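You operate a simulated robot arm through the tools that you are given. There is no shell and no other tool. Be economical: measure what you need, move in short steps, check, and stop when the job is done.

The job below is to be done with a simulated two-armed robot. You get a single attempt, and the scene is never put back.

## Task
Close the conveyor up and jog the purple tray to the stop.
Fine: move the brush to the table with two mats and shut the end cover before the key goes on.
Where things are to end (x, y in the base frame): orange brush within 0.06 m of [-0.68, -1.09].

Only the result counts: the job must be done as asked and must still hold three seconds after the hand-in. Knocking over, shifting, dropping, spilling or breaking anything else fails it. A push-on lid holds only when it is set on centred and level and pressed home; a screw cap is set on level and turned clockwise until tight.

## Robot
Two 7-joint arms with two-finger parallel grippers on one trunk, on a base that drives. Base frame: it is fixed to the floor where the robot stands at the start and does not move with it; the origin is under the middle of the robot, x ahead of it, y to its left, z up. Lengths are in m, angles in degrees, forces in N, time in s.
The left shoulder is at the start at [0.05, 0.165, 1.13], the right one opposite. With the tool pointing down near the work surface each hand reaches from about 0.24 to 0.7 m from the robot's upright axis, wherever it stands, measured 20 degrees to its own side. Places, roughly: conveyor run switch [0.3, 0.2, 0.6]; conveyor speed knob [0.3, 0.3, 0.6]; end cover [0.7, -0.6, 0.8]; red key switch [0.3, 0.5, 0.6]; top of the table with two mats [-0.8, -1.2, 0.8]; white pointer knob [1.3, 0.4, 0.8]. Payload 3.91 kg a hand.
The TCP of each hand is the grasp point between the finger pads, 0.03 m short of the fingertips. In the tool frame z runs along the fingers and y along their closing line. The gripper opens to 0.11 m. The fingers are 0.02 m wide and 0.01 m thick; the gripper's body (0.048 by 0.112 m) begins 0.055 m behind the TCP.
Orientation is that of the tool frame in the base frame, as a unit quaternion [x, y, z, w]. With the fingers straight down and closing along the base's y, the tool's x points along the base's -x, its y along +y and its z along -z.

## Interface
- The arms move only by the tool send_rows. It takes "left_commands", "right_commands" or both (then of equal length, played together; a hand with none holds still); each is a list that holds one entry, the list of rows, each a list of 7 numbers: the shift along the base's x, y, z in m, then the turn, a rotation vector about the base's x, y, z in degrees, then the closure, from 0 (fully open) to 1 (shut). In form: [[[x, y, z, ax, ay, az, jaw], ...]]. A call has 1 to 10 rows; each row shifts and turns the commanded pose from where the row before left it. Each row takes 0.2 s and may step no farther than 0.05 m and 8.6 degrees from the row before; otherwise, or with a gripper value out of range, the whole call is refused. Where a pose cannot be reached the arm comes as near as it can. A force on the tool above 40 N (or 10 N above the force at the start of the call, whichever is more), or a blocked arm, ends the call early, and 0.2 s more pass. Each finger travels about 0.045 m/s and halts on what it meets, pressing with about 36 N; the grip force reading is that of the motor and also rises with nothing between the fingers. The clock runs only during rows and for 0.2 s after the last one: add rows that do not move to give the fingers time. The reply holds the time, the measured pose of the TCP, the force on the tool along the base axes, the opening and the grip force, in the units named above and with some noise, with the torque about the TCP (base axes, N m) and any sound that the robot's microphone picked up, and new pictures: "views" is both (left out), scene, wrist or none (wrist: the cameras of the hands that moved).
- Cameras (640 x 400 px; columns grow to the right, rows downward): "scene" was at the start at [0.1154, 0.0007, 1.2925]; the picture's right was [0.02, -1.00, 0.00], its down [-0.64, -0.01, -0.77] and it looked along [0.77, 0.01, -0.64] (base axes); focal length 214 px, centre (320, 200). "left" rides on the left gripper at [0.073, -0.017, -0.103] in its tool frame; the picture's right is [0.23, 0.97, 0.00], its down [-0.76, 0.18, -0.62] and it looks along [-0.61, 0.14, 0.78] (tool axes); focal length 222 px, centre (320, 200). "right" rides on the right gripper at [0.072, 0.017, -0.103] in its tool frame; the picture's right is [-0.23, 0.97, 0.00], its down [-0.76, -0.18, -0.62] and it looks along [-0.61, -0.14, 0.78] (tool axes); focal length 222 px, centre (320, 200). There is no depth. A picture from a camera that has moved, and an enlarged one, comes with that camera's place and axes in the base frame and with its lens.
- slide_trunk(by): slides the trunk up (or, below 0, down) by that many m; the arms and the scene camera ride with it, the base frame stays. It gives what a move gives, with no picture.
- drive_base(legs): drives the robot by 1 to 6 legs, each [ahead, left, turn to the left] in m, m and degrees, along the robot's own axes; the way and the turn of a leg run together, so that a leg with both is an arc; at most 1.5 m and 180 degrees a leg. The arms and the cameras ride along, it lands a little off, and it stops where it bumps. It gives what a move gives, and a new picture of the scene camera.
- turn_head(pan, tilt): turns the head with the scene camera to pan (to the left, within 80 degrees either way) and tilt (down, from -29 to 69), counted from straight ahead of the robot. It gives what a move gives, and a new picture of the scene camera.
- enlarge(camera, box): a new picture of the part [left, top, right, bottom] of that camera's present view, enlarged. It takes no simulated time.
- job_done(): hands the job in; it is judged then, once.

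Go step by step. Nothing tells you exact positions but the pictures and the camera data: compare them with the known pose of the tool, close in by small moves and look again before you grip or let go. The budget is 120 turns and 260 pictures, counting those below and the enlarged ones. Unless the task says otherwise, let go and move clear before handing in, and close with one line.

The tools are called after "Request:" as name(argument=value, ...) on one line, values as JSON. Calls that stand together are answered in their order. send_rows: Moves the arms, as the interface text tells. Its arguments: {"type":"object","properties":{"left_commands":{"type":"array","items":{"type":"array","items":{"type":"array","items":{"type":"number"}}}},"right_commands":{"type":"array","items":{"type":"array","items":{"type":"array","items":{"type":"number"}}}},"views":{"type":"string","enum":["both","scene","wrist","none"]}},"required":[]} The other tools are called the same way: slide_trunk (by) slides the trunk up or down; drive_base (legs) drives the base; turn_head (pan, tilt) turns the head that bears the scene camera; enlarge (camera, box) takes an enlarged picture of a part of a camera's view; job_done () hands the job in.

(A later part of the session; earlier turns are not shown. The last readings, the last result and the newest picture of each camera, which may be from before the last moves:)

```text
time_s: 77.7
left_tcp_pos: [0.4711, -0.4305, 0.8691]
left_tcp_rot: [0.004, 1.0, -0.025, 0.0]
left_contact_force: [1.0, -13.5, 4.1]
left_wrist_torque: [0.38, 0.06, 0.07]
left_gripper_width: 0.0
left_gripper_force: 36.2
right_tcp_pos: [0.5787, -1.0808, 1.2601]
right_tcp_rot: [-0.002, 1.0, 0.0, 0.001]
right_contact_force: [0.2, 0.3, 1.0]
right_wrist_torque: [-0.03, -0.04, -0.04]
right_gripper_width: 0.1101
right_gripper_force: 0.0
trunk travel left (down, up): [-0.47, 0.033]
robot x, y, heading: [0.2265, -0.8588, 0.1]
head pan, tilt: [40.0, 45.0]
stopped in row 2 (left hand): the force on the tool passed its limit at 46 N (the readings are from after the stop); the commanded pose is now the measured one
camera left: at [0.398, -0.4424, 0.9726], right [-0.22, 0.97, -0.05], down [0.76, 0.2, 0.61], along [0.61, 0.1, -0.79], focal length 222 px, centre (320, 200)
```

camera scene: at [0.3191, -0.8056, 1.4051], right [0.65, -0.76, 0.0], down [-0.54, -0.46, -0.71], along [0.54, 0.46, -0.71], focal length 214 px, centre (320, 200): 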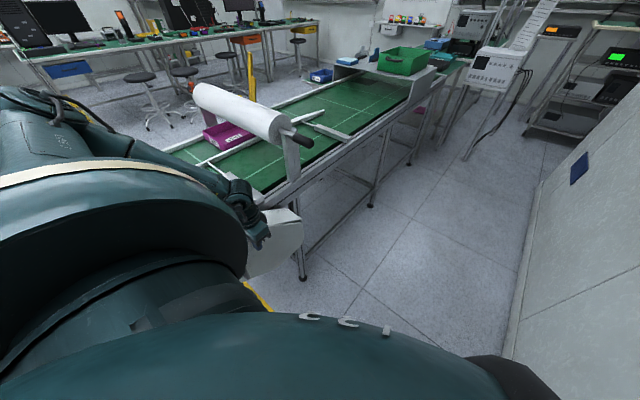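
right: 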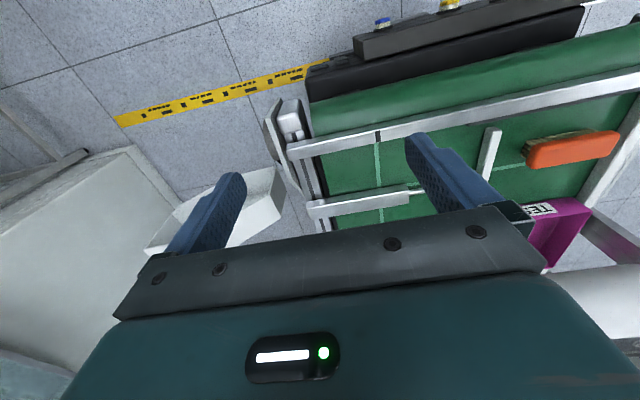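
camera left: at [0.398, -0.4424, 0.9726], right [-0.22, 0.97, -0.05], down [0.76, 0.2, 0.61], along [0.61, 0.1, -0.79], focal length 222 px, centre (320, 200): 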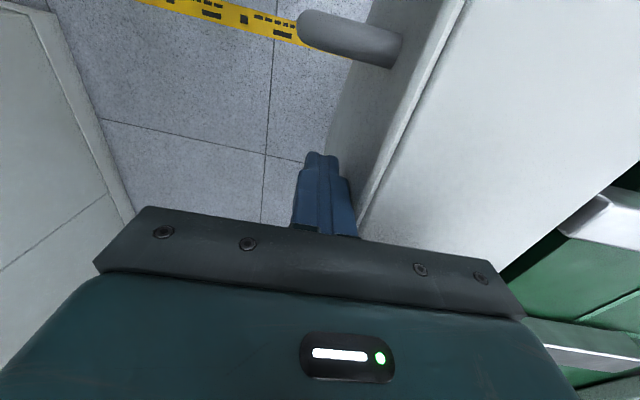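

It met firm resistance with the face parallel to the conveyor. I back off and inspect the seam.

Request:
send_rows(left_commands=[[[0, -0.03, 0, 0, 0, 0, 1], [0, -0.03, 0.02, 0, 0, 0, 1], [0, -0.03, 0.04, 0, 0, 0, 1], [0, -0.04, 0.03, 0, 0, 0, 1], [0, -0.04, 0.03, 0, 0, 0, 1], [0, -0.04, 0.03, 0, 0, 0, 1], [0, -0.04, 0.03, 0, 0, 0, 1]]], views="wrist")

Request:
drive_base(legs=[[-0.25, 0, 0]])

Request:
enlarge(camera="scene", box=[200, 130, 400, 280])

Request:
enlarge(camera="left", box=[300, 0, 640, 210])

```text
time_s: 79.2
left_tcp_pos: [0.4989, -0.6767, 1.0407]
left_tcp_rot: [0.003, 1.0, -0.021, -0.001]
left_contact_force: [0.9, 0.1, -0.1]
left_wrist_torque: [0.05, 0.0, 0.02]
left_gripper_width: 0.0
left_gripper_force: 36.1
left hand out of reach, approached as far as the arm can: row 5, 6
right_tcp_pos: [0.5782, -1.0817, 1.2577]
right_tcp_rot: [-0.002, 1.0, 0.001, 0.0]
right_contact_force: [0.4, -0.2, -0.1]
right_wrist_torque: [-0.01, 0.02, 0.0]
right_gripper_width: 0.11
right_gripper_force: 0.1
trunk travel left (down, up): [-0.47, 0.033]
robot x, y, heading: [0.2258, -0.859, 0.1]
head pan, tilt: [40.0, 45.0]
camera left: at [0.4264, -0.6892, 1.1442], right [-0.22, 0.97, -0.04], down [0.76, 0.2, 0.61], along [0.61, 0.11, -0.79], focal length 222 px, centre (320, 200)
```

left: 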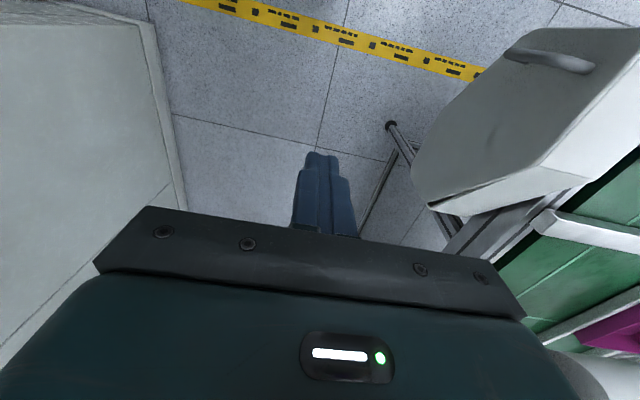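

```text
time_s: 81.1
left_tcp_pos: [0.2492, -0.6766, 1.0401]
left_tcp_rot: [0.004, 1.0, -0.021, -0.001]
left_contact_force: [-0.5, -0.2, -0.5]
left_wrist_torque: [-0.02, 0.02, -0.02]
left_gripper_width: 0.0
left_gripper_force: 36.2
right_tcp_pos: [0.3304, -1.0825, 1.259]
right_tcp_rot: [-0.003, 1.0, 0.001, 0.001]
right_contact_force: [-0.1, 0.2, 0.1]
right_wrist_torque: [0.0, -0.03, 0.0]
right_gripper_width: 0.11
right_gripper_force: 0.0
trunk travel left (down, up): [-0.47, 0.033]
robot x, y, heading: [-0.0219, -0.8599, 0.2]
head pan, tilt: [40.0, 45.0]
camera scene: at [0.0706, -0.8071, 1.4051], right [0.65, -0.76, 0.0], down [-0.54, -0.46, -0.71], along [0.54, 0.46, -0.71], focal length 214 px, centre (320, 200)
```

scene: 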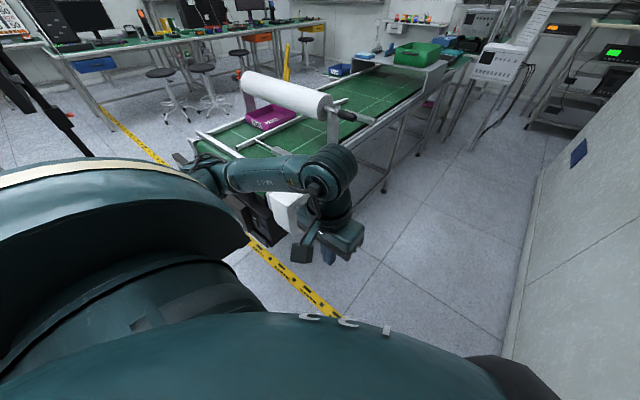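

```text
2.67 times, centred on (300, 205) of scene
camera zoom: at [0.0706, -0.8071, 1.4051], right [0.65, -0.76, 0.0], down [-0.54, -0.46, -0.71], along [0.54, 0.46, -0.71], focal length 572 px, centre (373, 187)
```

zoom: 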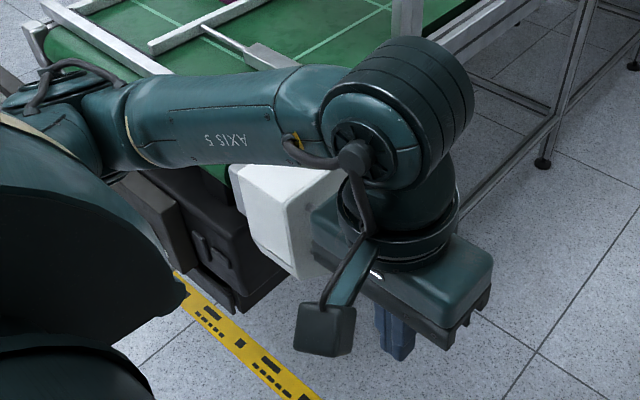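

```text
1.88 times, centred on (470, 105) of left
camera zoom: at [0.1777, -0.6892, 1.1439], right [-0.22, 0.97, -0.04], down [0.76, 0.2, 0.61], along [0.61, 0.1, -0.79], focal length 418 px, centre (38, 379)
```

zoom: 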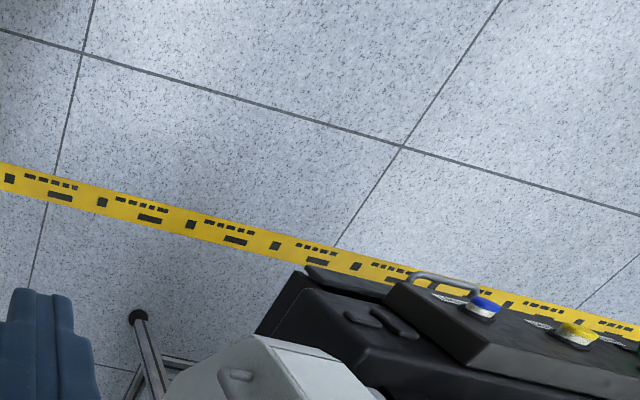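

From here it looks shut. I move to the front of the conveyor and check the seam from there.

Request:
drive_base(legs=[[-0.2, 0, 0], [0, 0.55, 0]])

Request:
turn_head(pan=0, tilt=40)

Request:
enlarge(camera="scene", box=[260, 120, 420, 250])

```text
time_s: 82.4
left_tcp_pos: [0.1287, -0.6738, 1.0384]
left_tcp_rot: [0.006, 1.0, -0.021, -0.002]
left_contact_force: [1.1, 0.0, 0.1]
left_wrist_torque: [-0.02, 0.0, 0.0]
left_gripper_width: 0.0
left_gripper_force: 36.2
right_tcp_pos: [0.2075, -1.0793, 1.2594]
right_tcp_rot: [-0.001, 1.0, 0.0, 0.001]
right_contact_force: [0.2, 0.3, -0.7]
right_wrist_torque: [-0.01, 0.07, -0.03]
right_gripper_width: 0.1099
right_gripper_force: 0.0
trunk travel left (down, up): [-0.47, 0.033]
robot x, y, heading: [-0.1408, -0.8544, 0.0]
head pan, tilt: [40.0, 45.0]
stopped in leg 1: the robot was blocked; the commanded pose is now the measured one
camera scene: at [-0.0497, -0.8033, 1.4048], right [0.65, -0.76, 0.0], down [-0.54, -0.46, -0.71], along [0.54, 0.46, -0.71], focal length 214 px, centre (320, 200)
```

scene: 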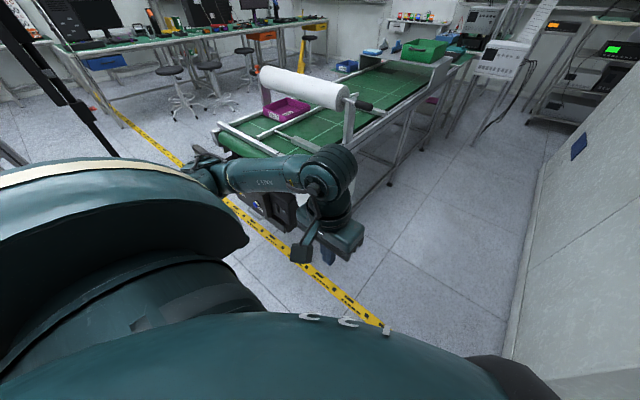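

```text
time_s: 83.5
left_tcp_pos: [0.1254, -0.6733, 1.0396]
left_tcp_rot: [0.005, 1.0, -0.021, -0.002]
left_contact_force: [0.2, 0.0, -0.6]
left_wrist_torque: [-0.01, -0.01, -0.03]
left_gripper_width: 0.0001
left_gripper_force: 36.1
right_tcp_pos: [0.2057, -1.0802, 1.2594]
right_tcp_rot: [-0.002, 1.0, 0.001, 0.002]
right_contact_force: [-0.6, 0.0, 0.2]
right_wrist_torque: [0.01, -0.01, -0.01]
right_gripper_width: 0.11
right_gripper_force: 0.1
trunk travel left (down, up): [-0.47, 0.033]
robot x, y, heading: [-0.1459, -0.8558, 0.1]
head pan, tilt: [0.0, 40.0]
camera scene: at [-0.0296, -0.8562, 1.4123], right [0.0, -1.0, 0.0], down [-0.64, 0.0, -0.77], along [0.77, 0.0, -0.64], focal length 214 px, centre (320, 200)
```

scene: 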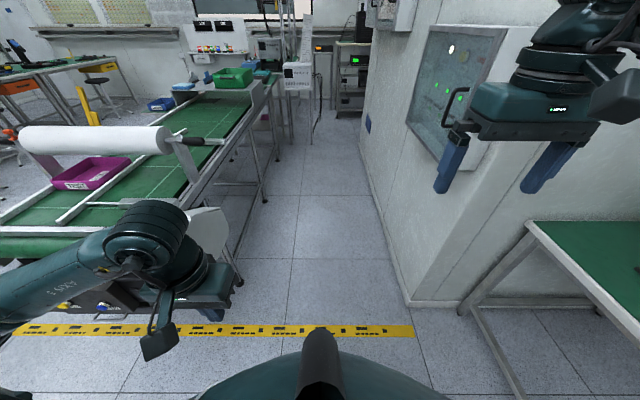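

```text
3.08 times, centred on (340, 185) of scene
camera zoom: at [-0.0296, -0.8562, 1.4123], right [0.0, -1.0, 0.0], down [-0.64, 0.0, -0.77], along [0.77, 0.0, -0.64], focal length 660 px, centre (258, 246)
```

zoom: 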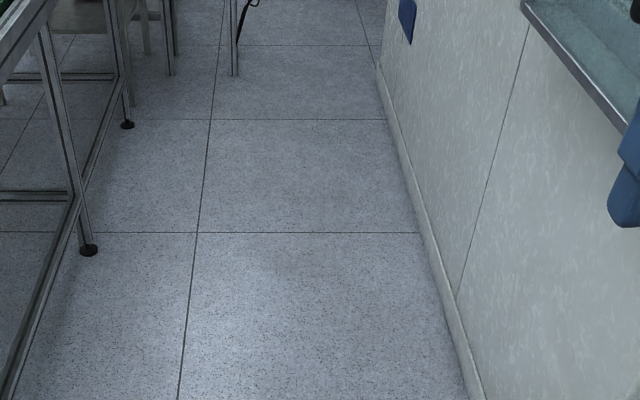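

The base touched the mats table's corner while backing up. I ease ahead, move left, and then check the brush and the table.

Request:
drive_base(legs=[[0.03, 0, 0], [0, 0.55, 0], [-0.2, 0, 0]])

Request:
turn_head(pan=-80, tilt=30)

Request:
enlarge(camera="scene", box=[400, 100, 640, 260])

```text
time_s: 90.5
left_tcp_pos: [-0.0454, -0.1224, 1.0395]
left_tcp_rot: [0.006, 1.0, -0.021, -0.001]
left_contact_force: [0.2, 0.2, 0.4]
left_wrist_torque: [-0.01, -0.02, -0.02]
left_gripper_width: 0.0
left_gripper_force: 35.6
right_tcp_pos: [0.0337, -0.5278, 1.2605]
right_tcp_rot: [0.0, 1.0, 0.001, 0.001]
right_contact_force: [0.9, 0.2, -0.1]
right_wrist_torque: [0.01, -0.02, 0.02]
right_gripper_width: 0.1101
right_gripper_force: 0.1
trunk travel left (down, up): [-0.47, 0.033]
robot x, y, heading: [-0.3153, -0.3012, 0.0]
head pan, tilt: [0.0, 40.0]
camera scene: at [-0.2021, -0.3037, 1.4124], right [0.0, -1.0, 0.0], down [-0.64, 0.0, -0.77], along [0.77, 0.0, -0.64], focal length 214 px, centre (320, 200)
```

scene: 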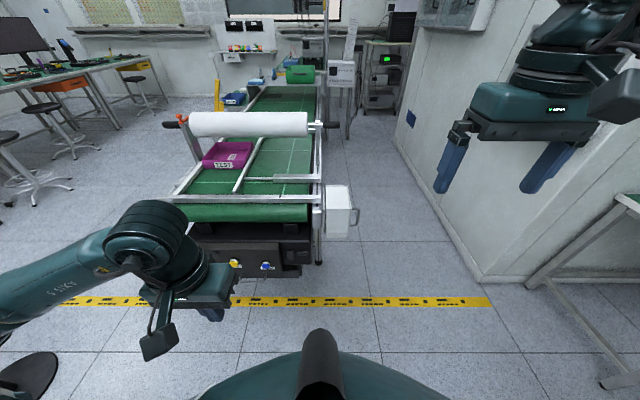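

```text
time_s: 92.0
left_tcp_pos: [-0.0458, -0.1216, 1.0399]
left_tcp_rot: [0.006, 1.0, -0.021, -0.002]
left_contact_force: [-0.6, -0.9, 0.2]
left_wrist_torque: [-0.03, 0.02, -0.01]
left_gripper_width: 0.0001
left_gripper_force: 35.7
right_tcp_pos: [0.0348, -0.5274, 1.2594]
right_tcp_rot: [-0.001, 1.0, 0.001, 0.003]
right_contact_force: [1.0, 0.6, 0.7]
right_wrist_torque: [0.03, -0.02, 0.01]
right_gripper_width: 0.11
right_gripper_force: 0.0
trunk travel left (down, up): [-0.47, 0.033]
robot x, y, heading: [-0.3178, -0.3036, 0.1]
head pan, tilt: [-80.0, 30.0]
camera scene: at [-0.2703, -0.3929, 1.4276], right [-0.98, -0.18, 0.0], down [-0.09, 0.49, -0.87], along [0.15, -0.85, -0.5], focal length 214 px, centre (320, 200)
```

scene: 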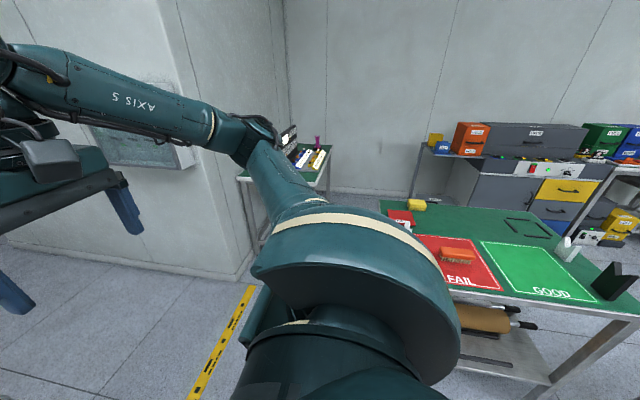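

```text
2.50 times, centred on (520, 180) of scene
camera zoom: at [-0.2703, -0.3929, 1.4276], right [-0.98, -0.18, 0.0], down [-0.09, 0.49, -0.87], along [0.15, -0.85, -0.5], focal length 536 px, centre (-180, 250)
```

zoom: 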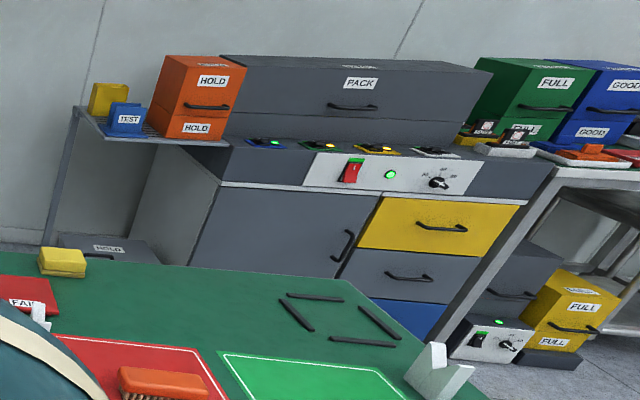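

The brush is still at about [-0.68,-1.07] on the mat. Now I check the cover seam from the front.

Request:
turn_head(pan=0, tilt=40)

Request:
enlarge(camera="scene", box=[270, 160, 390, 280])

```text
time_s: 93.5
left_tcp_pos: [-0.0455, -0.1216, 1.0393]
left_tcp_rot: [0.005, 1.0, -0.021, -0.001]
left_contact_force: [0.0, -0.5, -0.4]
left_wrist_torque: [0.0, 0.0, 0.02]
left_gripper_width: 0.0
left_gripper_force: 36.2
right_tcp_pos: [0.0334, -0.5273, 1.2594]
right_tcp_rot: [0.0, 1.0, 0.001, 0.002]
right_contact_force: [-0.2, -0.1, -0.7]
right_wrist_torque: [0.03, -0.01, -0.02]
right_gripper_width: 0.11
right_gripper_force: 0.0
trunk travel left (down, up): [-0.47, 0.033]
robot x, y, heading: [-0.3196, -0.3044, 0.5]
head pan, tilt: [0.0, 40.0]
camera scene: at [-0.2013, -0.3037, 1.4123], right [0.0, -1.0, 0.0], down [-0.64, 0.0, -0.77], along [0.77, 0.0, -0.64], focal length 214 px, centre (320, 200)
```

scene: 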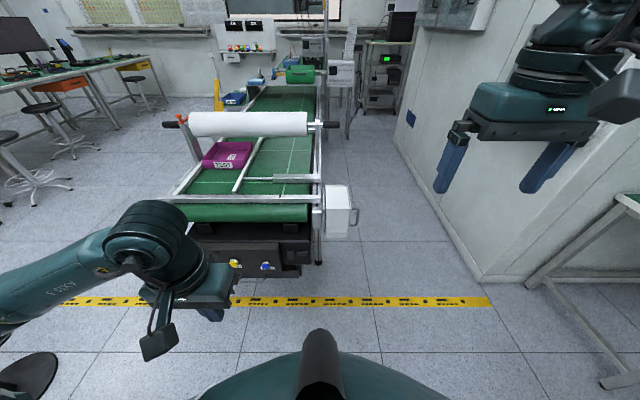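

```text
3.33 times, centred on (330, 220) of scene
camera zoom: at [-0.2013, -0.3037, 1.4123], right [0.0, -1.0, 0.0], down [-0.64, 0.0, -0.77], along [0.77, 0.0, -0.64], focal length 715 px, centre (287, 133)
```

zoom: 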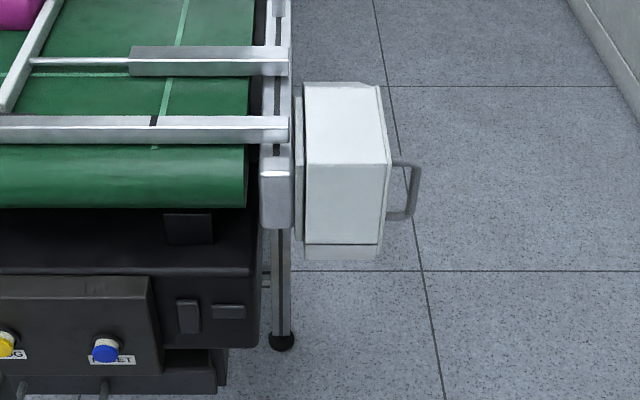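

The cover is shut with only a hairline gap. I press it home once more at the handle with the right hand.

Request:
drive_base(legs=[[0.18, 0.12, 0]])

Request:
send_rows(right_commands=[[[0.03, -0.03, 0, 0, 0, 0, 0.3], [0.03, -0.03, 0, 0, 0, 0, 0.6], [0.03, -0.03, 0, 0, 0, 0, 0.8], [0.03, -0.03, 0, 0, 0, 0, 1], [0.03, -0.03, 0, 0, 0, 0, 1], [0, 0, -0.05, 0, 0, 0, 1], [0, 0, -0.05, 0, 0, 0, 1], [0, 0, -0.05, 0, 0, 0, 1], [0, 0, -0.05, 0, 0, 0, 1]]])

```text
time_s: 95.2
left_tcp_pos: [0.1344, -0.0026, 1.0388]
left_tcp_rot: [0.006, 1.0, -0.02, -0.001]
left_contact_force: [0.0, 0.1, -0.6]
left_wrist_torque: [-0.05, 0.02, 0.02]
left_gripper_width: 0.0
left_gripper_force: 35.9
right_tcp_pos: [0.2144, -0.4088, 1.2584]
right_tcp_rot: [0.0, 1.0, 0.0, 0.002]
right_contact_force: [0.6, 1.0, 0.4]
right_wrist_torque: [-0.04, 0.0, -0.03]
right_gripper_width: 0.1102
right_gripper_force: 0.1
trunk travel left (down, up): [-0.47, 0.033]
robot x, y, heading: [-0.137, -0.1805, 0.1]
head pan, tilt: [0.0, 40.0]
camera scene: at [-0.0217, -0.1841, 1.4122], right [0.0, -1.0, 0.0], down [-0.64, 0.0, -0.77], along [0.77, 0.0, -0.64], focal length 214 px, centre (320, 200)
```

scene: 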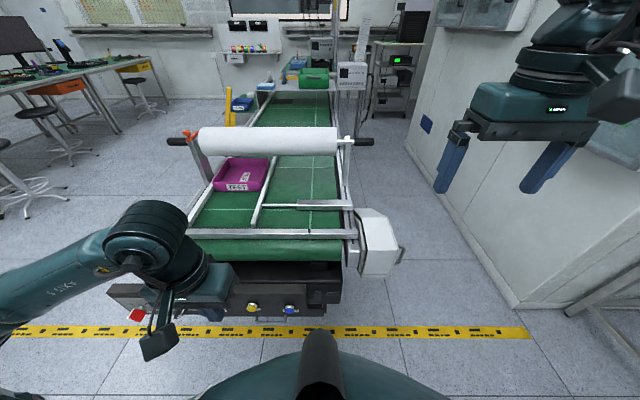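

```text
time_s: 97.2
left_tcp_pos: [0.1336, -0.0025, 1.0392]
left_tcp_rot: [0.005, 1.0, -0.022, -0.002]
left_contact_force: [0.3, -0.5, 1.1]
left_wrist_torque: [0.0, -0.01, 0.02]
left_gripper_width: 0.0
left_gripper_force: 36.1
right_tcp_pos: [0.3632, -0.5578, 1.0585]
right_tcp_rot: [0.0, 1.0, 0.002, 0.001]
right_contact_force: [-0.5, 0.1, 0.3]
right_wrist_torque: [-0.05, -0.03, 0.01]
right_gripper_width: 0.0001
right_gripper_force: 36.2
trunk travel left (down, up): [-0.47, 0.033]
robot x, y, heading: [-0.1344, -0.183, -0.1]
head pan, tilt: [0.0, 40.0]
camera scene: at [-0.0221, -0.1849, 1.4123], right [0.0, -1.0, 0.0], down [-0.64, 0.0, -0.77], along [0.77, 0.0, -0.64], focal length 214 px, centre (320, 200)
camera right: at [0.2883, -0.5417, 1.161], right [0.23, 0.97, 0.0], down [0.76, -0.18, 0.63], along [0.61, -0.14, -0.78], focal length 222 px, centre (320, 200)
```

scene: 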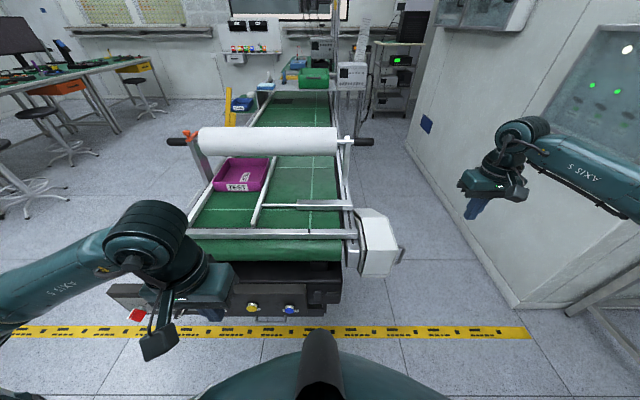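
right: 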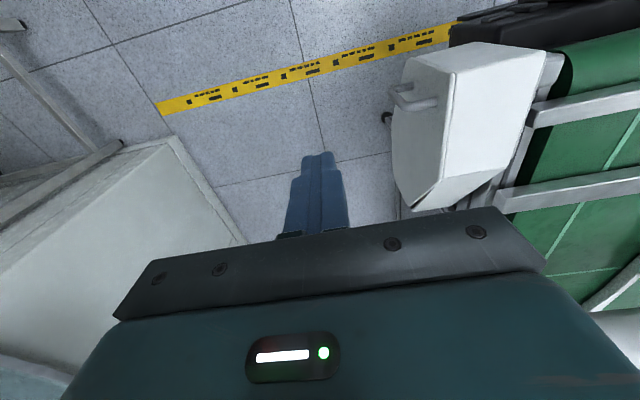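

Request:
send_rows(right_commands=[[[0.015, 0, -0.045, 0, 0, 0, 1], [0.015, 0, -0.045, 0, 0, 0, 1], [0.005, 0, -0.045, 0, 0, 0, 1], [0, 0, -0.045, 0, 0, 0, 1], [0, 0, -0.045, 0, 0, 0, 1], [0, 0.03, 0, 0, 0, 0, 1], [0, 0.03, 0, 0, 0, 0, 1]]])

```text
time_s: 98.8
left_tcp_pos: [0.1344, -0.003, 1.0403]
left_tcp_rot: [0.006, 1.0, -0.021, -0.002]
left_contact_force: [0.4, 0.2, 0.2]
left_wrist_torque: [0.0, 0.03, 0.04]
left_gripper_width: 0.0002
left_gripper_force: 36.1
right_tcp_pos: [0.3971, -0.4976, 0.8354]
right_tcp_rot: [0.0, 1.0, -0.001, 0.001]
right_contact_force: [0.0, -0.7, -0.3]
right_wrist_torque: [0.02, 0.03, 0.0]
right_gripper_width: 0.0003
right_gripper_force: 35.9
trunk travel left (down, up): [-0.47, 0.033]
robot x, y, heading: [-0.1375, -0.1842, 0.2]
head pan, tilt: [0.0, 40.0]
camera scene: at [-0.0222, -0.1843, 1.4123], right [0.0, -1.0, 0.0], down [-0.64, 0.0, -0.77], along [0.77, 0.0, -0.64], focal length 214 px, centre (320, 200)
camera right: at [0.3229, -0.4817, 0.9378], right [0.23, 0.97, 0.0], down [0.76, -0.18, 0.63], along [0.61, -0.14, -0.78], focal length 222 px, centre (320, 200)
```

scene: 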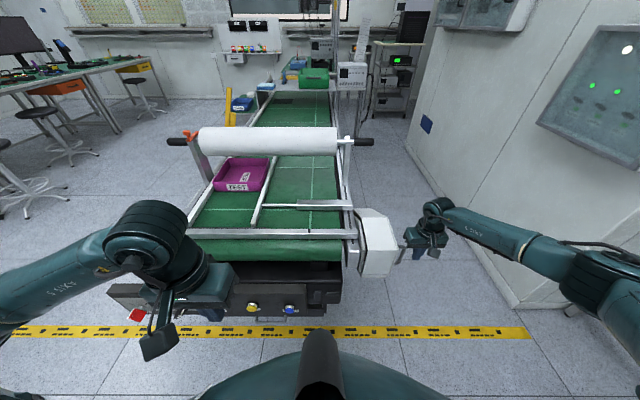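
right: 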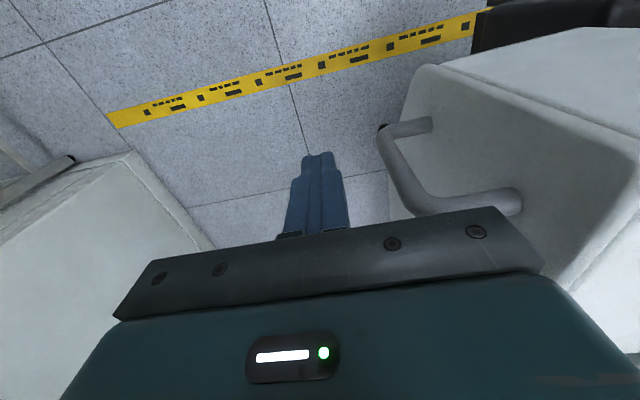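

Request:
send_rows(right_commands=[[[0, 0.012, 0, 0, 0, 0, 1], [0, 0.008, 0, 0, 0, 0, 1], [0, 0.006, 0, 0, 0, 0, 1], [0, 0.006, 0, 0, 0, 0, 1], [0, 0.006, 0, 0, 0, 0, 1], [0, 0.006, 0, 0, 0, 0, 1]]], views="wrist")

Request:
enlarge(camera="scene", box=[320, 180, 440, 300])

```text
time_s: 100.1
left_tcp_pos: [0.1342, -0.0038, 1.0385]
left_tcp_rot: [0.007, 1.0, -0.021, -0.002]
left_contact_force: [1.2, 0.7, -0.2]
left_wrist_torque: [-0.01, 0.02, 0.02]
left_gripper_width: 0.0
left_gripper_force: 36.0
right_tcp_pos: [0.3972, -0.4726, 0.8348]
right_tcp_rot: [0.008, 1.0, -0.009, 0.001]
right_contact_force: [-2.5, -8.9, 2.0]
right_wrist_torque: [0.66, -0.14, 0.33]
right_gripper_width: 0.0
right_gripper_force: 36.0
trunk travel left (down, up): [-0.47, 0.033]
robot x, y, heading: [-0.1377, -0.1879, 0.4]
head pan, tilt: [0.0, 40.0]
stopped in row 6 (right hand): the force on the tool passed its limit at 43 N (the readings are from after the stop); the commanded pose is now the measured one
camera right: at [0.323, -0.4535, 0.9378], right [0.24, 0.97, -0.02], down [0.76, -0.18, 0.63], along [0.61, -0.16, -0.78], focal length 222 px, centre (320, 200)
```

right: 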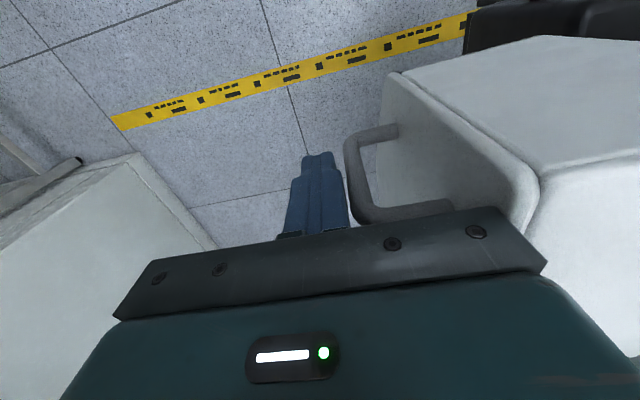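

```text
3.33 times, centred on (380, 240) of scene
camera zoom: at [-0.0226, -0.1848, 1.4122], right [0.0, -1.0, 0.0], down [-0.64, 0.0, -0.77], along [0.77, 0.0, -0.64], focal length 715 px, centre (120, 67)
```

zoom: 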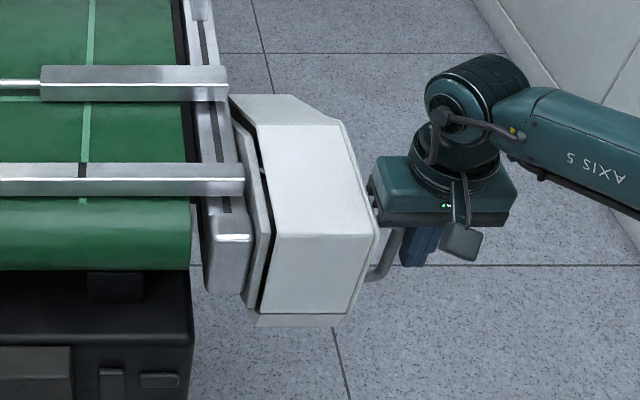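

The cover is hard against its stop (second press stopped at 43 N, no further motion). I withdraw the right hand and go look at the panel's left part.

Request:
send_rows(right_commands=[[[0, -0.04, 0, 0, 0, 0, 1], [0, -0.04, 0.03, 0, 0, 0, 1], [-0.02, -0.02, 0.04, 0, 0, 0, 1], [-0.03, 0, 0.04, 0, 0, 0, 1], [-0.03, 0, 0.04, 0, 0, 0, 1], [-0.03, 0.03, 0.03, 0, 0, 0, 1], [-0.03, 0.03, 0.03, 0, 0, 0, 1], [-0.03, 0.03, 0.03, 0, 0, 0, 1]]], views="none")

Request:
drive_base(legs=[[-0.3, 0, 0], [0, 0.55, 0]])

Request:
enlarge(camera="scene", box=[200, 200, 460, 340])

```text
refused: row 6 steps farther than a row can; nothing moved
```

```text
time_s: 107.1
left_tcp_pos: [-0.1701, 0.5481, 1.0386]
left_tcp_rot: [0.006, 1.0, -0.021, -0.002]
left_contact_force: [0.1, -0.7, -0.1]
left_wrist_torque: [0.02, 0.02, 0.03]
left_gripper_width: 0.0
left_gripper_force: 35.9
right_tcp_pos: [0.0956, 0.0811, 0.8332]
right_tcp_rot: [0.005, 1.0, -0.007, 0.001]
right_contact_force: [0.1, 0.6, -0.3]
right_wrist_torque: [-0.02, -0.02, -0.02]
right_gripper_width: 0.0
right_gripper_force: 36.3
trunk travel left (down, up): [-0.47, 0.033]
robot x, y, heading: [-0.4427, 0.3671, 0.4]
head pan, tilt: [0.0, 40.0]
camera scene: at [-0.3262, 0.3664, 1.4123], right [0.0, -1.0, 0.0], down [-0.64, 0.0, -0.77], along [0.77, 0.0, -0.64], focal length 214 px, centre (320, 200)
```

scene: 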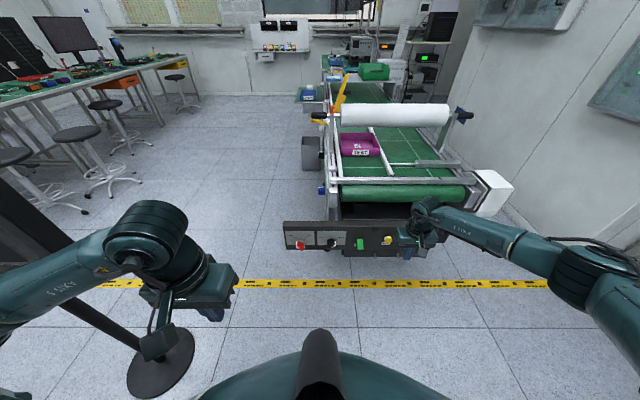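

```text
2.46 times, centred on (330, 270) of scene
camera zoom: at [-0.3262, 0.3664, 1.4123], right [0.0, -1.0, 0.0], down [-0.64, 0.0, -0.77], along [0.77, 0.0, -0.64], focal length 528 px, centre (295, 28)
```

zoom: 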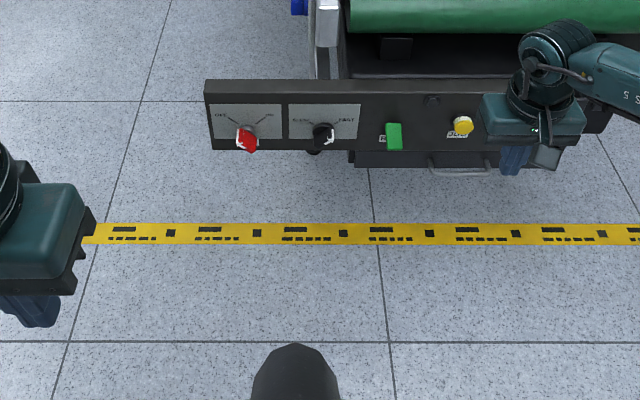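

Request:
enlarge(camera="scene", box=[280, 225, 360, 275])

Request:
enlarge(camera="scene", box=[350, 210, 430, 260])

Request:
enlarge(camera="scene", box=[280, 50, 400, 220])

Request:
enlarge(camera="scene", box=[400, 140, 520, 230])

```text
8.00 times, centred on (320, 250) of scene
camera zoom: at [-0.3262, 0.3664, 1.4123], right [0.0, -1.0, 0.0], down [-0.64, 0.0, -0.77], along [0.77, 0.0, -0.64], focal length 1716 px, centre (320, -200)
```

zoom: 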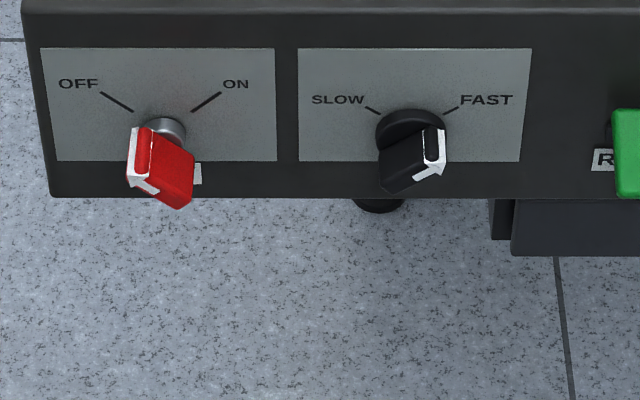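

```text
8.00 times, centred on (390, 235) of scene
camera zoom: at [-0.3262, 0.3664, 1.4123], right [0.0, -1.0, 0.0], down [-0.64, 0.0, -0.77], along [0.77, 0.0, -0.64], focal length 1716 px, centre (-240, -80)
```

zoom: 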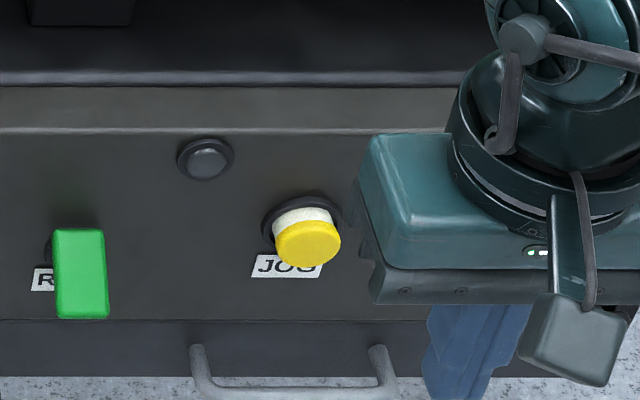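

```text
2.35 times, centred on (340, 135) of scene
camera zoom: at [-0.3262, 0.3664, 1.4123], right [0.0, -1.0, 0.0], down [-0.64, 0.0, -0.77], along [0.77, 0.0, -0.64], focal length 505 px, centre (273, 353)
```

zoom: 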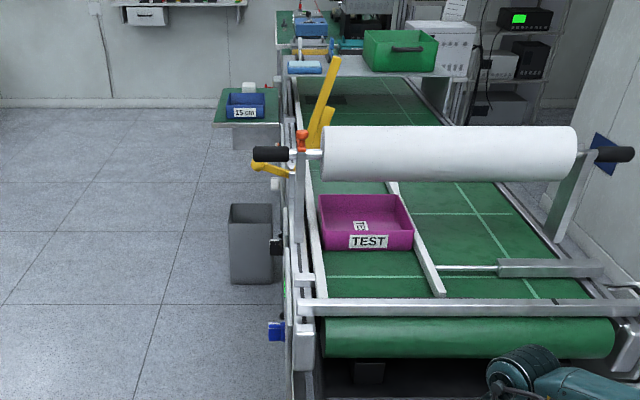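

```text
4.44 times, centred on (460, 185) of scene
camera zoom: at [-0.3262, 0.3664, 1.4123], right [0.0, -1.0, 0.0], down [-0.64, 0.0, -0.77], along [0.77, 0.0, -0.64], focal length 953 px, centre (-302, 267)
```

zoom: 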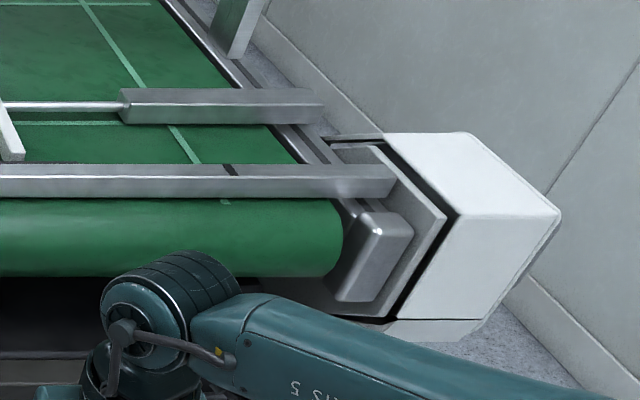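

The key points at OFF, the speed at FAST, and the cover is still shut. To turn the key I need the left hand pointing forward at z≈0.63, so I lower the trunk and then tilt the hand forward.

Request:
slide_trunk(by=-0.3)

Request:
send_rows(left_commands=[[[0.025, -0.01, 0, 0, -8.5, 0, 1], [0.025, -0.01, 0, 0, -8.5, 0, 0.8], [0.025, -0.01, 0, 0, -8.5, 0, 0.5], [0.025, -0.01, 0, 0, -8.5, 0, 0.3], [0.025, -0.01, 0, 0, -8.5, 0, 0.2], [0.025, -0.01, 0, 0, -8.5, 0, 0.2], [0.025, -0.01, 0, 0, -8.5, 0, 0.2], [0.025, -0.01, 0, 0, -8.5, 0, 0.2], [0.025, -0.01, 0, 0, -8.5, 0, 0.2], [0.025, -0.01, 0, 0, -8.5, 0, 0.2]]])

```text
time_s: 110.1
left_tcp_pos: [-0.1698, 0.5482, 0.7403]
left_tcp_rot: [0.005, 1.0, -0.021, -0.002]
left_contact_force: [-0.5, -0.2, 0.1]
left_wrist_torque: [-0.01, -0.01, -0.02]
left_gripper_width: 0.0
left_gripper_force: 35.8
right_tcp_pos: [0.0949, 0.0821, 0.5349]
right_tcp_rot: [0.005, 1.0, -0.006, 0.002]
right_contact_force: [0.6, -0.6, 0.3]
right_wrist_torque: [-0.01, -0.01, -0.01]
right_gripper_width: 0.0
right_gripper_force: 36.5
trunk travel left (down, up): [-0.17, 0.333]
robot x, y, heading: [-0.4397, 0.3654, -0.1]
head pan, tilt: [0.0, 40.0]
```

```text
time_s: 112.3
left_tcp_pos: [0.0709, 0.4066, 0.7663]
left_tcp_rot: [0.016, 0.739, -0.01, 0.673]
left_contact_force: [0.2, 0.8, -0.7]
left_wrist_torque: [0.02, 0.03, -0.01]
left_gripper_width: 0.088
left_gripper_force: 0.1
left hand out of reach, approached as far as the arm can: row 9, 10
right_tcp_pos: [0.0945, 0.0817, 0.5357]
right_tcp_rot: [0.005, 1.0, -0.008, 0.001]
right_contact_force: [0.4, 0.2, 0.0]
right_wrist_torque: [0.02, 0.0, -0.01]
right_gripper_width: 0.0
right_gripper_force: 36.0
trunk travel left (down, up): [-0.17, 0.333]
robot x, y, heading: [-0.4435, 0.3685, 0.2]
head pan, tilt: [0.0, 40.0]
camera scene: at [-0.3262, 0.3663, 1.1123], right [0.0, -1.0, 0.0], down [-0.64, 0.0, -0.77], along [0.77, 0.0, -0.64], focal length 214 px, centre (320, 200)
camera left: at [-0.0396, 0.3937, 0.7039], right [0.01, 0.98, -0.22], down [-0.54, 0.19, 0.82], along [0.84, 0.11, 0.53], focal length 222 px, centre (320, 200)
```

scene: 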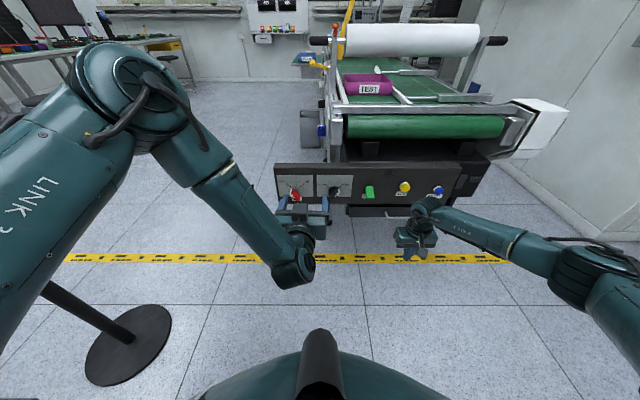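
left: 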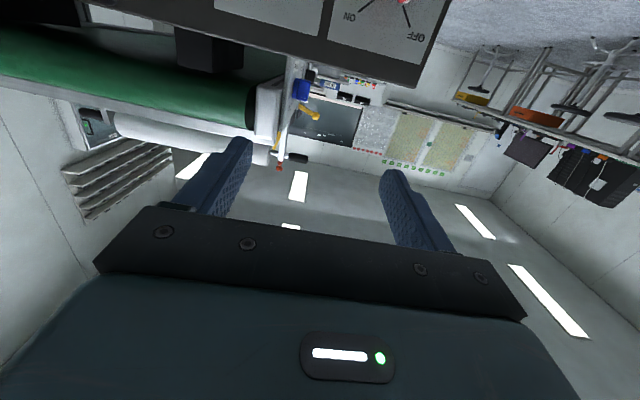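

The hand now points forward. I lower it and line it up with the key.

Request:
send_rows(left_commands=[[[0, 0.01, -0.03, 0, 0, 0, 0.2], [0, 0.01, -0.03, 0, 0, 0, 0.2], [0, 0.01, -0.03, 0, -5, 0, 0.2], [0, 0.01, -0.03, 0, 0, 0, 0.2]]])

Request:
enlarge(camera="scene", box=[240, 150, 400, 260])

Request:
enlarge(camera="left", box=[280, 0, 560, 160])

```text
time_s: 113.3
left_tcp_pos: [0.0381, 0.356, 0.7191]
left_tcp_rot: [0.017, 0.71, -0.008, 0.704]
left_contact_force: [1.2, -0.4, 0.4]
left_wrist_torque: [0.02, 0.03, -0.01]
left_gripper_width: 0.088
left_gripper_force: 0.0
left hand out of reach, approached as far as the arm can: row 1, 2, 3, 4
right_tcp_pos: [0.0948, 0.0814, 0.5352]
right_tcp_rot: [0.005, 1.0, -0.006, 0.001]
right_contact_force: [-0.2, 0.4, -0.6]
right_wrist_torque: [-0.01, -0.02, 0.0]
right_gripper_width: 0.0
right_gripper_force: 36.4
trunk travel left (down, up): [-0.17, 0.333]
robot x, y, heading: [-0.4385, 0.368, 0.2]
head pan, tilt: [0.0, 40.0]
camera scene: at [-0.3262, 0.3662, 1.1123], right [0.0, -1.0, 0.0], down [-0.64, 0.0, -0.77], along [0.77, 0.0, -0.64], focal length 214 px, centre (320, 200)
camera left: at [-0.0657, 0.3437, 0.6474], right [0.03, 0.98, -0.22], down [-0.61, 0.19, 0.77], along [0.79, 0.11, 0.6], focal length 222 px, centre (320, 200)
```

scene: 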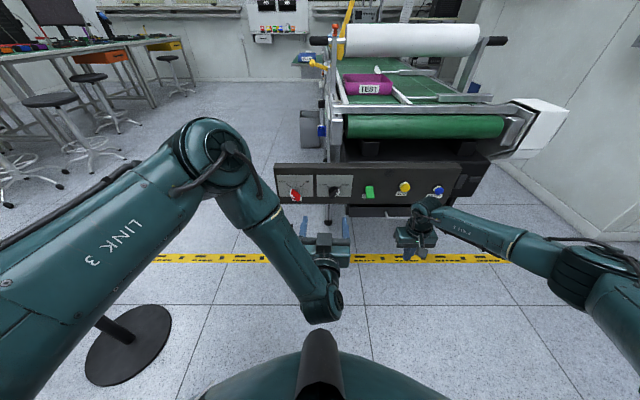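
left: 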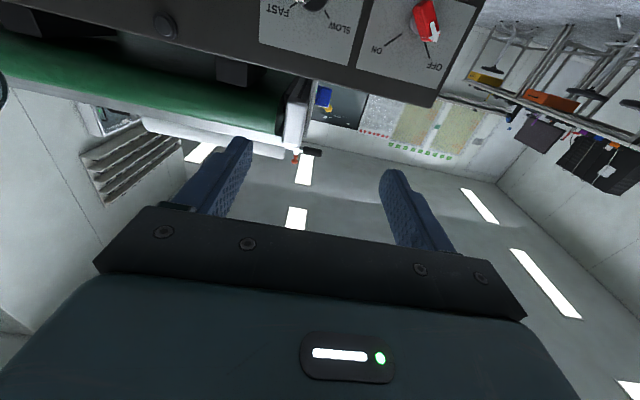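

```text
3.64 times, centred on (320, 205) of scene
camera zoom: at [-0.3262, 0.3662, 1.1123], right [0.0, -1.0, 0.0], down [-0.64, 0.0, -0.77], along [0.77, 0.0, -0.64], focal length 780 px, centre (320, 182)
```

zoom: 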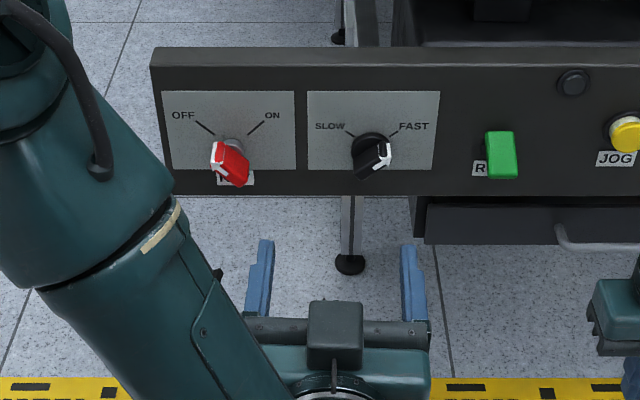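

```text
2.29 times, centred on (420, 80) of left
camera zoom: at [-0.0657, 0.3437, 0.6474], right [0.03, 0.98, -0.22], down [-0.61, 0.19, 0.77], along [0.79, 0.11, 0.6], focal length 508 px, centre (91, 474)
```

zoom: 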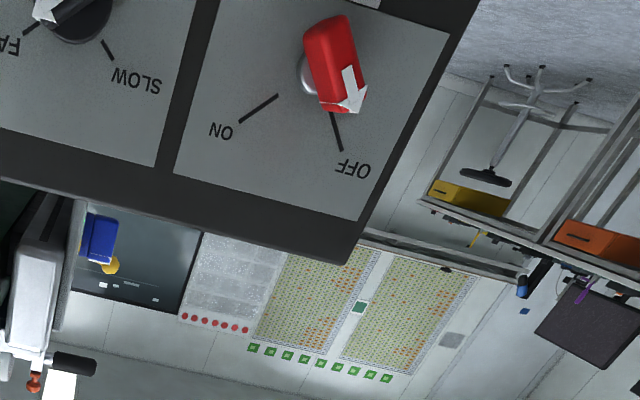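

The arm is cramped here. I lower the trunk further and stretch the hand forward toward the key.

Request:
slide_trunk(by=-0.1)

Request:
send_rows(left_commands=[[[0.03, 0.02, 0, 0, 0, 0, 0.2], [0.03, 0.02, 0, 0, 0, 0, 0.2], [0.03, 0.02, 0, 0, 0, 0, 0.2], [0.01, 0.02, 0, 0, 0, 0, 0.2], [0, 0.02, 0, 0, 0, 0, 0.2]]])

Request:
enlarge(camera="scene", box=[240, 150, 400, 260])

Request:
enlarge(camera="left", box=[180, 0, 460, 160])

```text
time_s: 114.6
left_tcp_pos: [0.0388, 0.3564, 0.6198]
left_tcp_rot: [0.016, 0.71, -0.008, 0.704]
left_contact_force: [0.3, 0.2, 0.8]
left_wrist_torque: [-0.03, 0.01, 0.0]
left_gripper_width: 0.0882
left_gripper_force: 0.1
right_tcp_pos: [0.0944, 0.0815, 0.4342]
right_tcp_rot: [0.005, 1.0, -0.006, 0.002]
right_contact_force: [1.2, -0.1, 0.4]
right_wrist_torque: [0.01, -0.02, 0.0]
right_gripper_width: 0.0
right_gripper_force: 36.0
trunk travel left (down, up): [-0.07, 0.433]
robot x, y, heading: [-0.4419, 0.3673, 0.0]
head pan, tilt: [0.0, 40.0]
```

```text
time_s: 115.8
left_tcp_pos: [0.1106, 0.3812, 0.6799]
left_tcp_rot: [0.014, 0.711, -0.006, 0.703]
left_contact_force: [-0.6, -0.5, -0.8]
left_wrist_torque: [0.03, -0.01, 0.02]
left_gripper_width: 0.088
left_gripper_force: 0.1
left hand out of reach, approached as far as the arm can: row 1, 2, 3, 4, 5
right_tcp_pos: [0.0936, 0.0829, 0.4347]
right_tcp_rot: [0.005, 1.0, -0.006, 0.002]
right_contact_force: [-0.5, -0.2, 0.2]
right_wrist_torque: [0.01, 0.05, 0.0]
right_gripper_width: 0.0
right_gripper_force: 36.2
trunk travel left (down, up): [-0.07, 0.433]
robot x, y, heading: [-0.442, 0.3656, 0.2]
head pan, tilt: [0.0, 40.0]
camera scene: at [-0.3262, 0.3662, 1.0123], right [0.0, -1.0, 0.0], down [-0.64, 0.0, -0.77], along [0.77, 0.0, -0.64], focal length 214 px, centre (320, 200)
camera left: at [0.0062, 0.3683, 0.609], right [0.03, 0.98, -0.22], down [-0.61, 0.19, 0.77], along [0.79, 0.11, 0.6], focal length 222 px, centre (320, 200)
```

scene: 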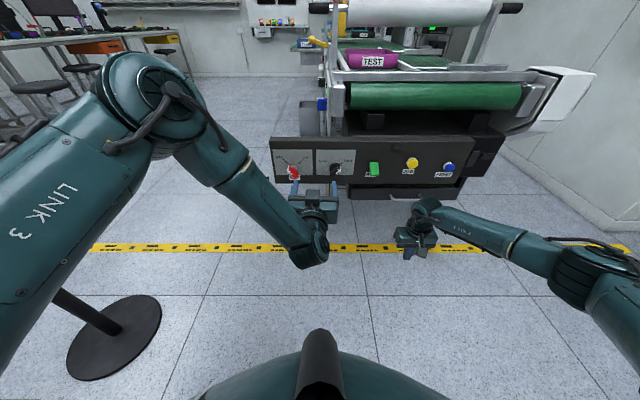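
left: 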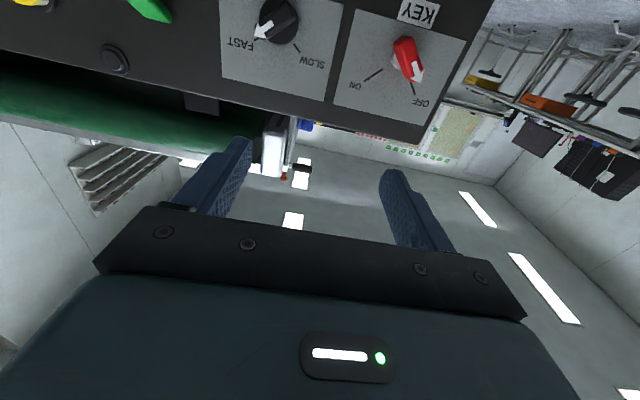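

```text
3.64 times, centred on (320, 205) of scene
camera zoom: at [-0.3262, 0.3662, 1.0123], right [0.0, -1.0, 0.0], down [-0.64, 0.0, -0.77], along [0.77, 0.0, -0.64], focal length 780 px, centre (320, 182)
```

zoom: 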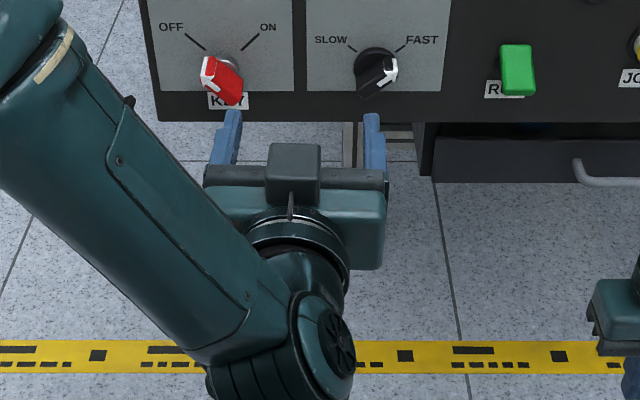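

```text
2.29 times, centred on (320, 80) of left
camera zoom: at [0.0062, 0.3683, 0.609], right [0.03, 0.98, -0.22], down [-0.61, 0.19, 0.77], along [0.79, 0.11, 0.6], focal length 508 px, centre (320, 474)
```

zoom: 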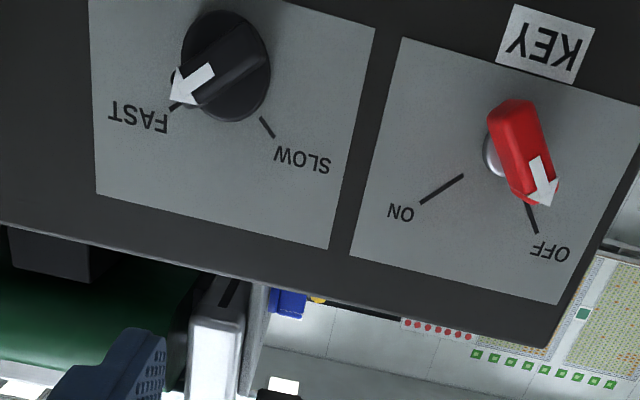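

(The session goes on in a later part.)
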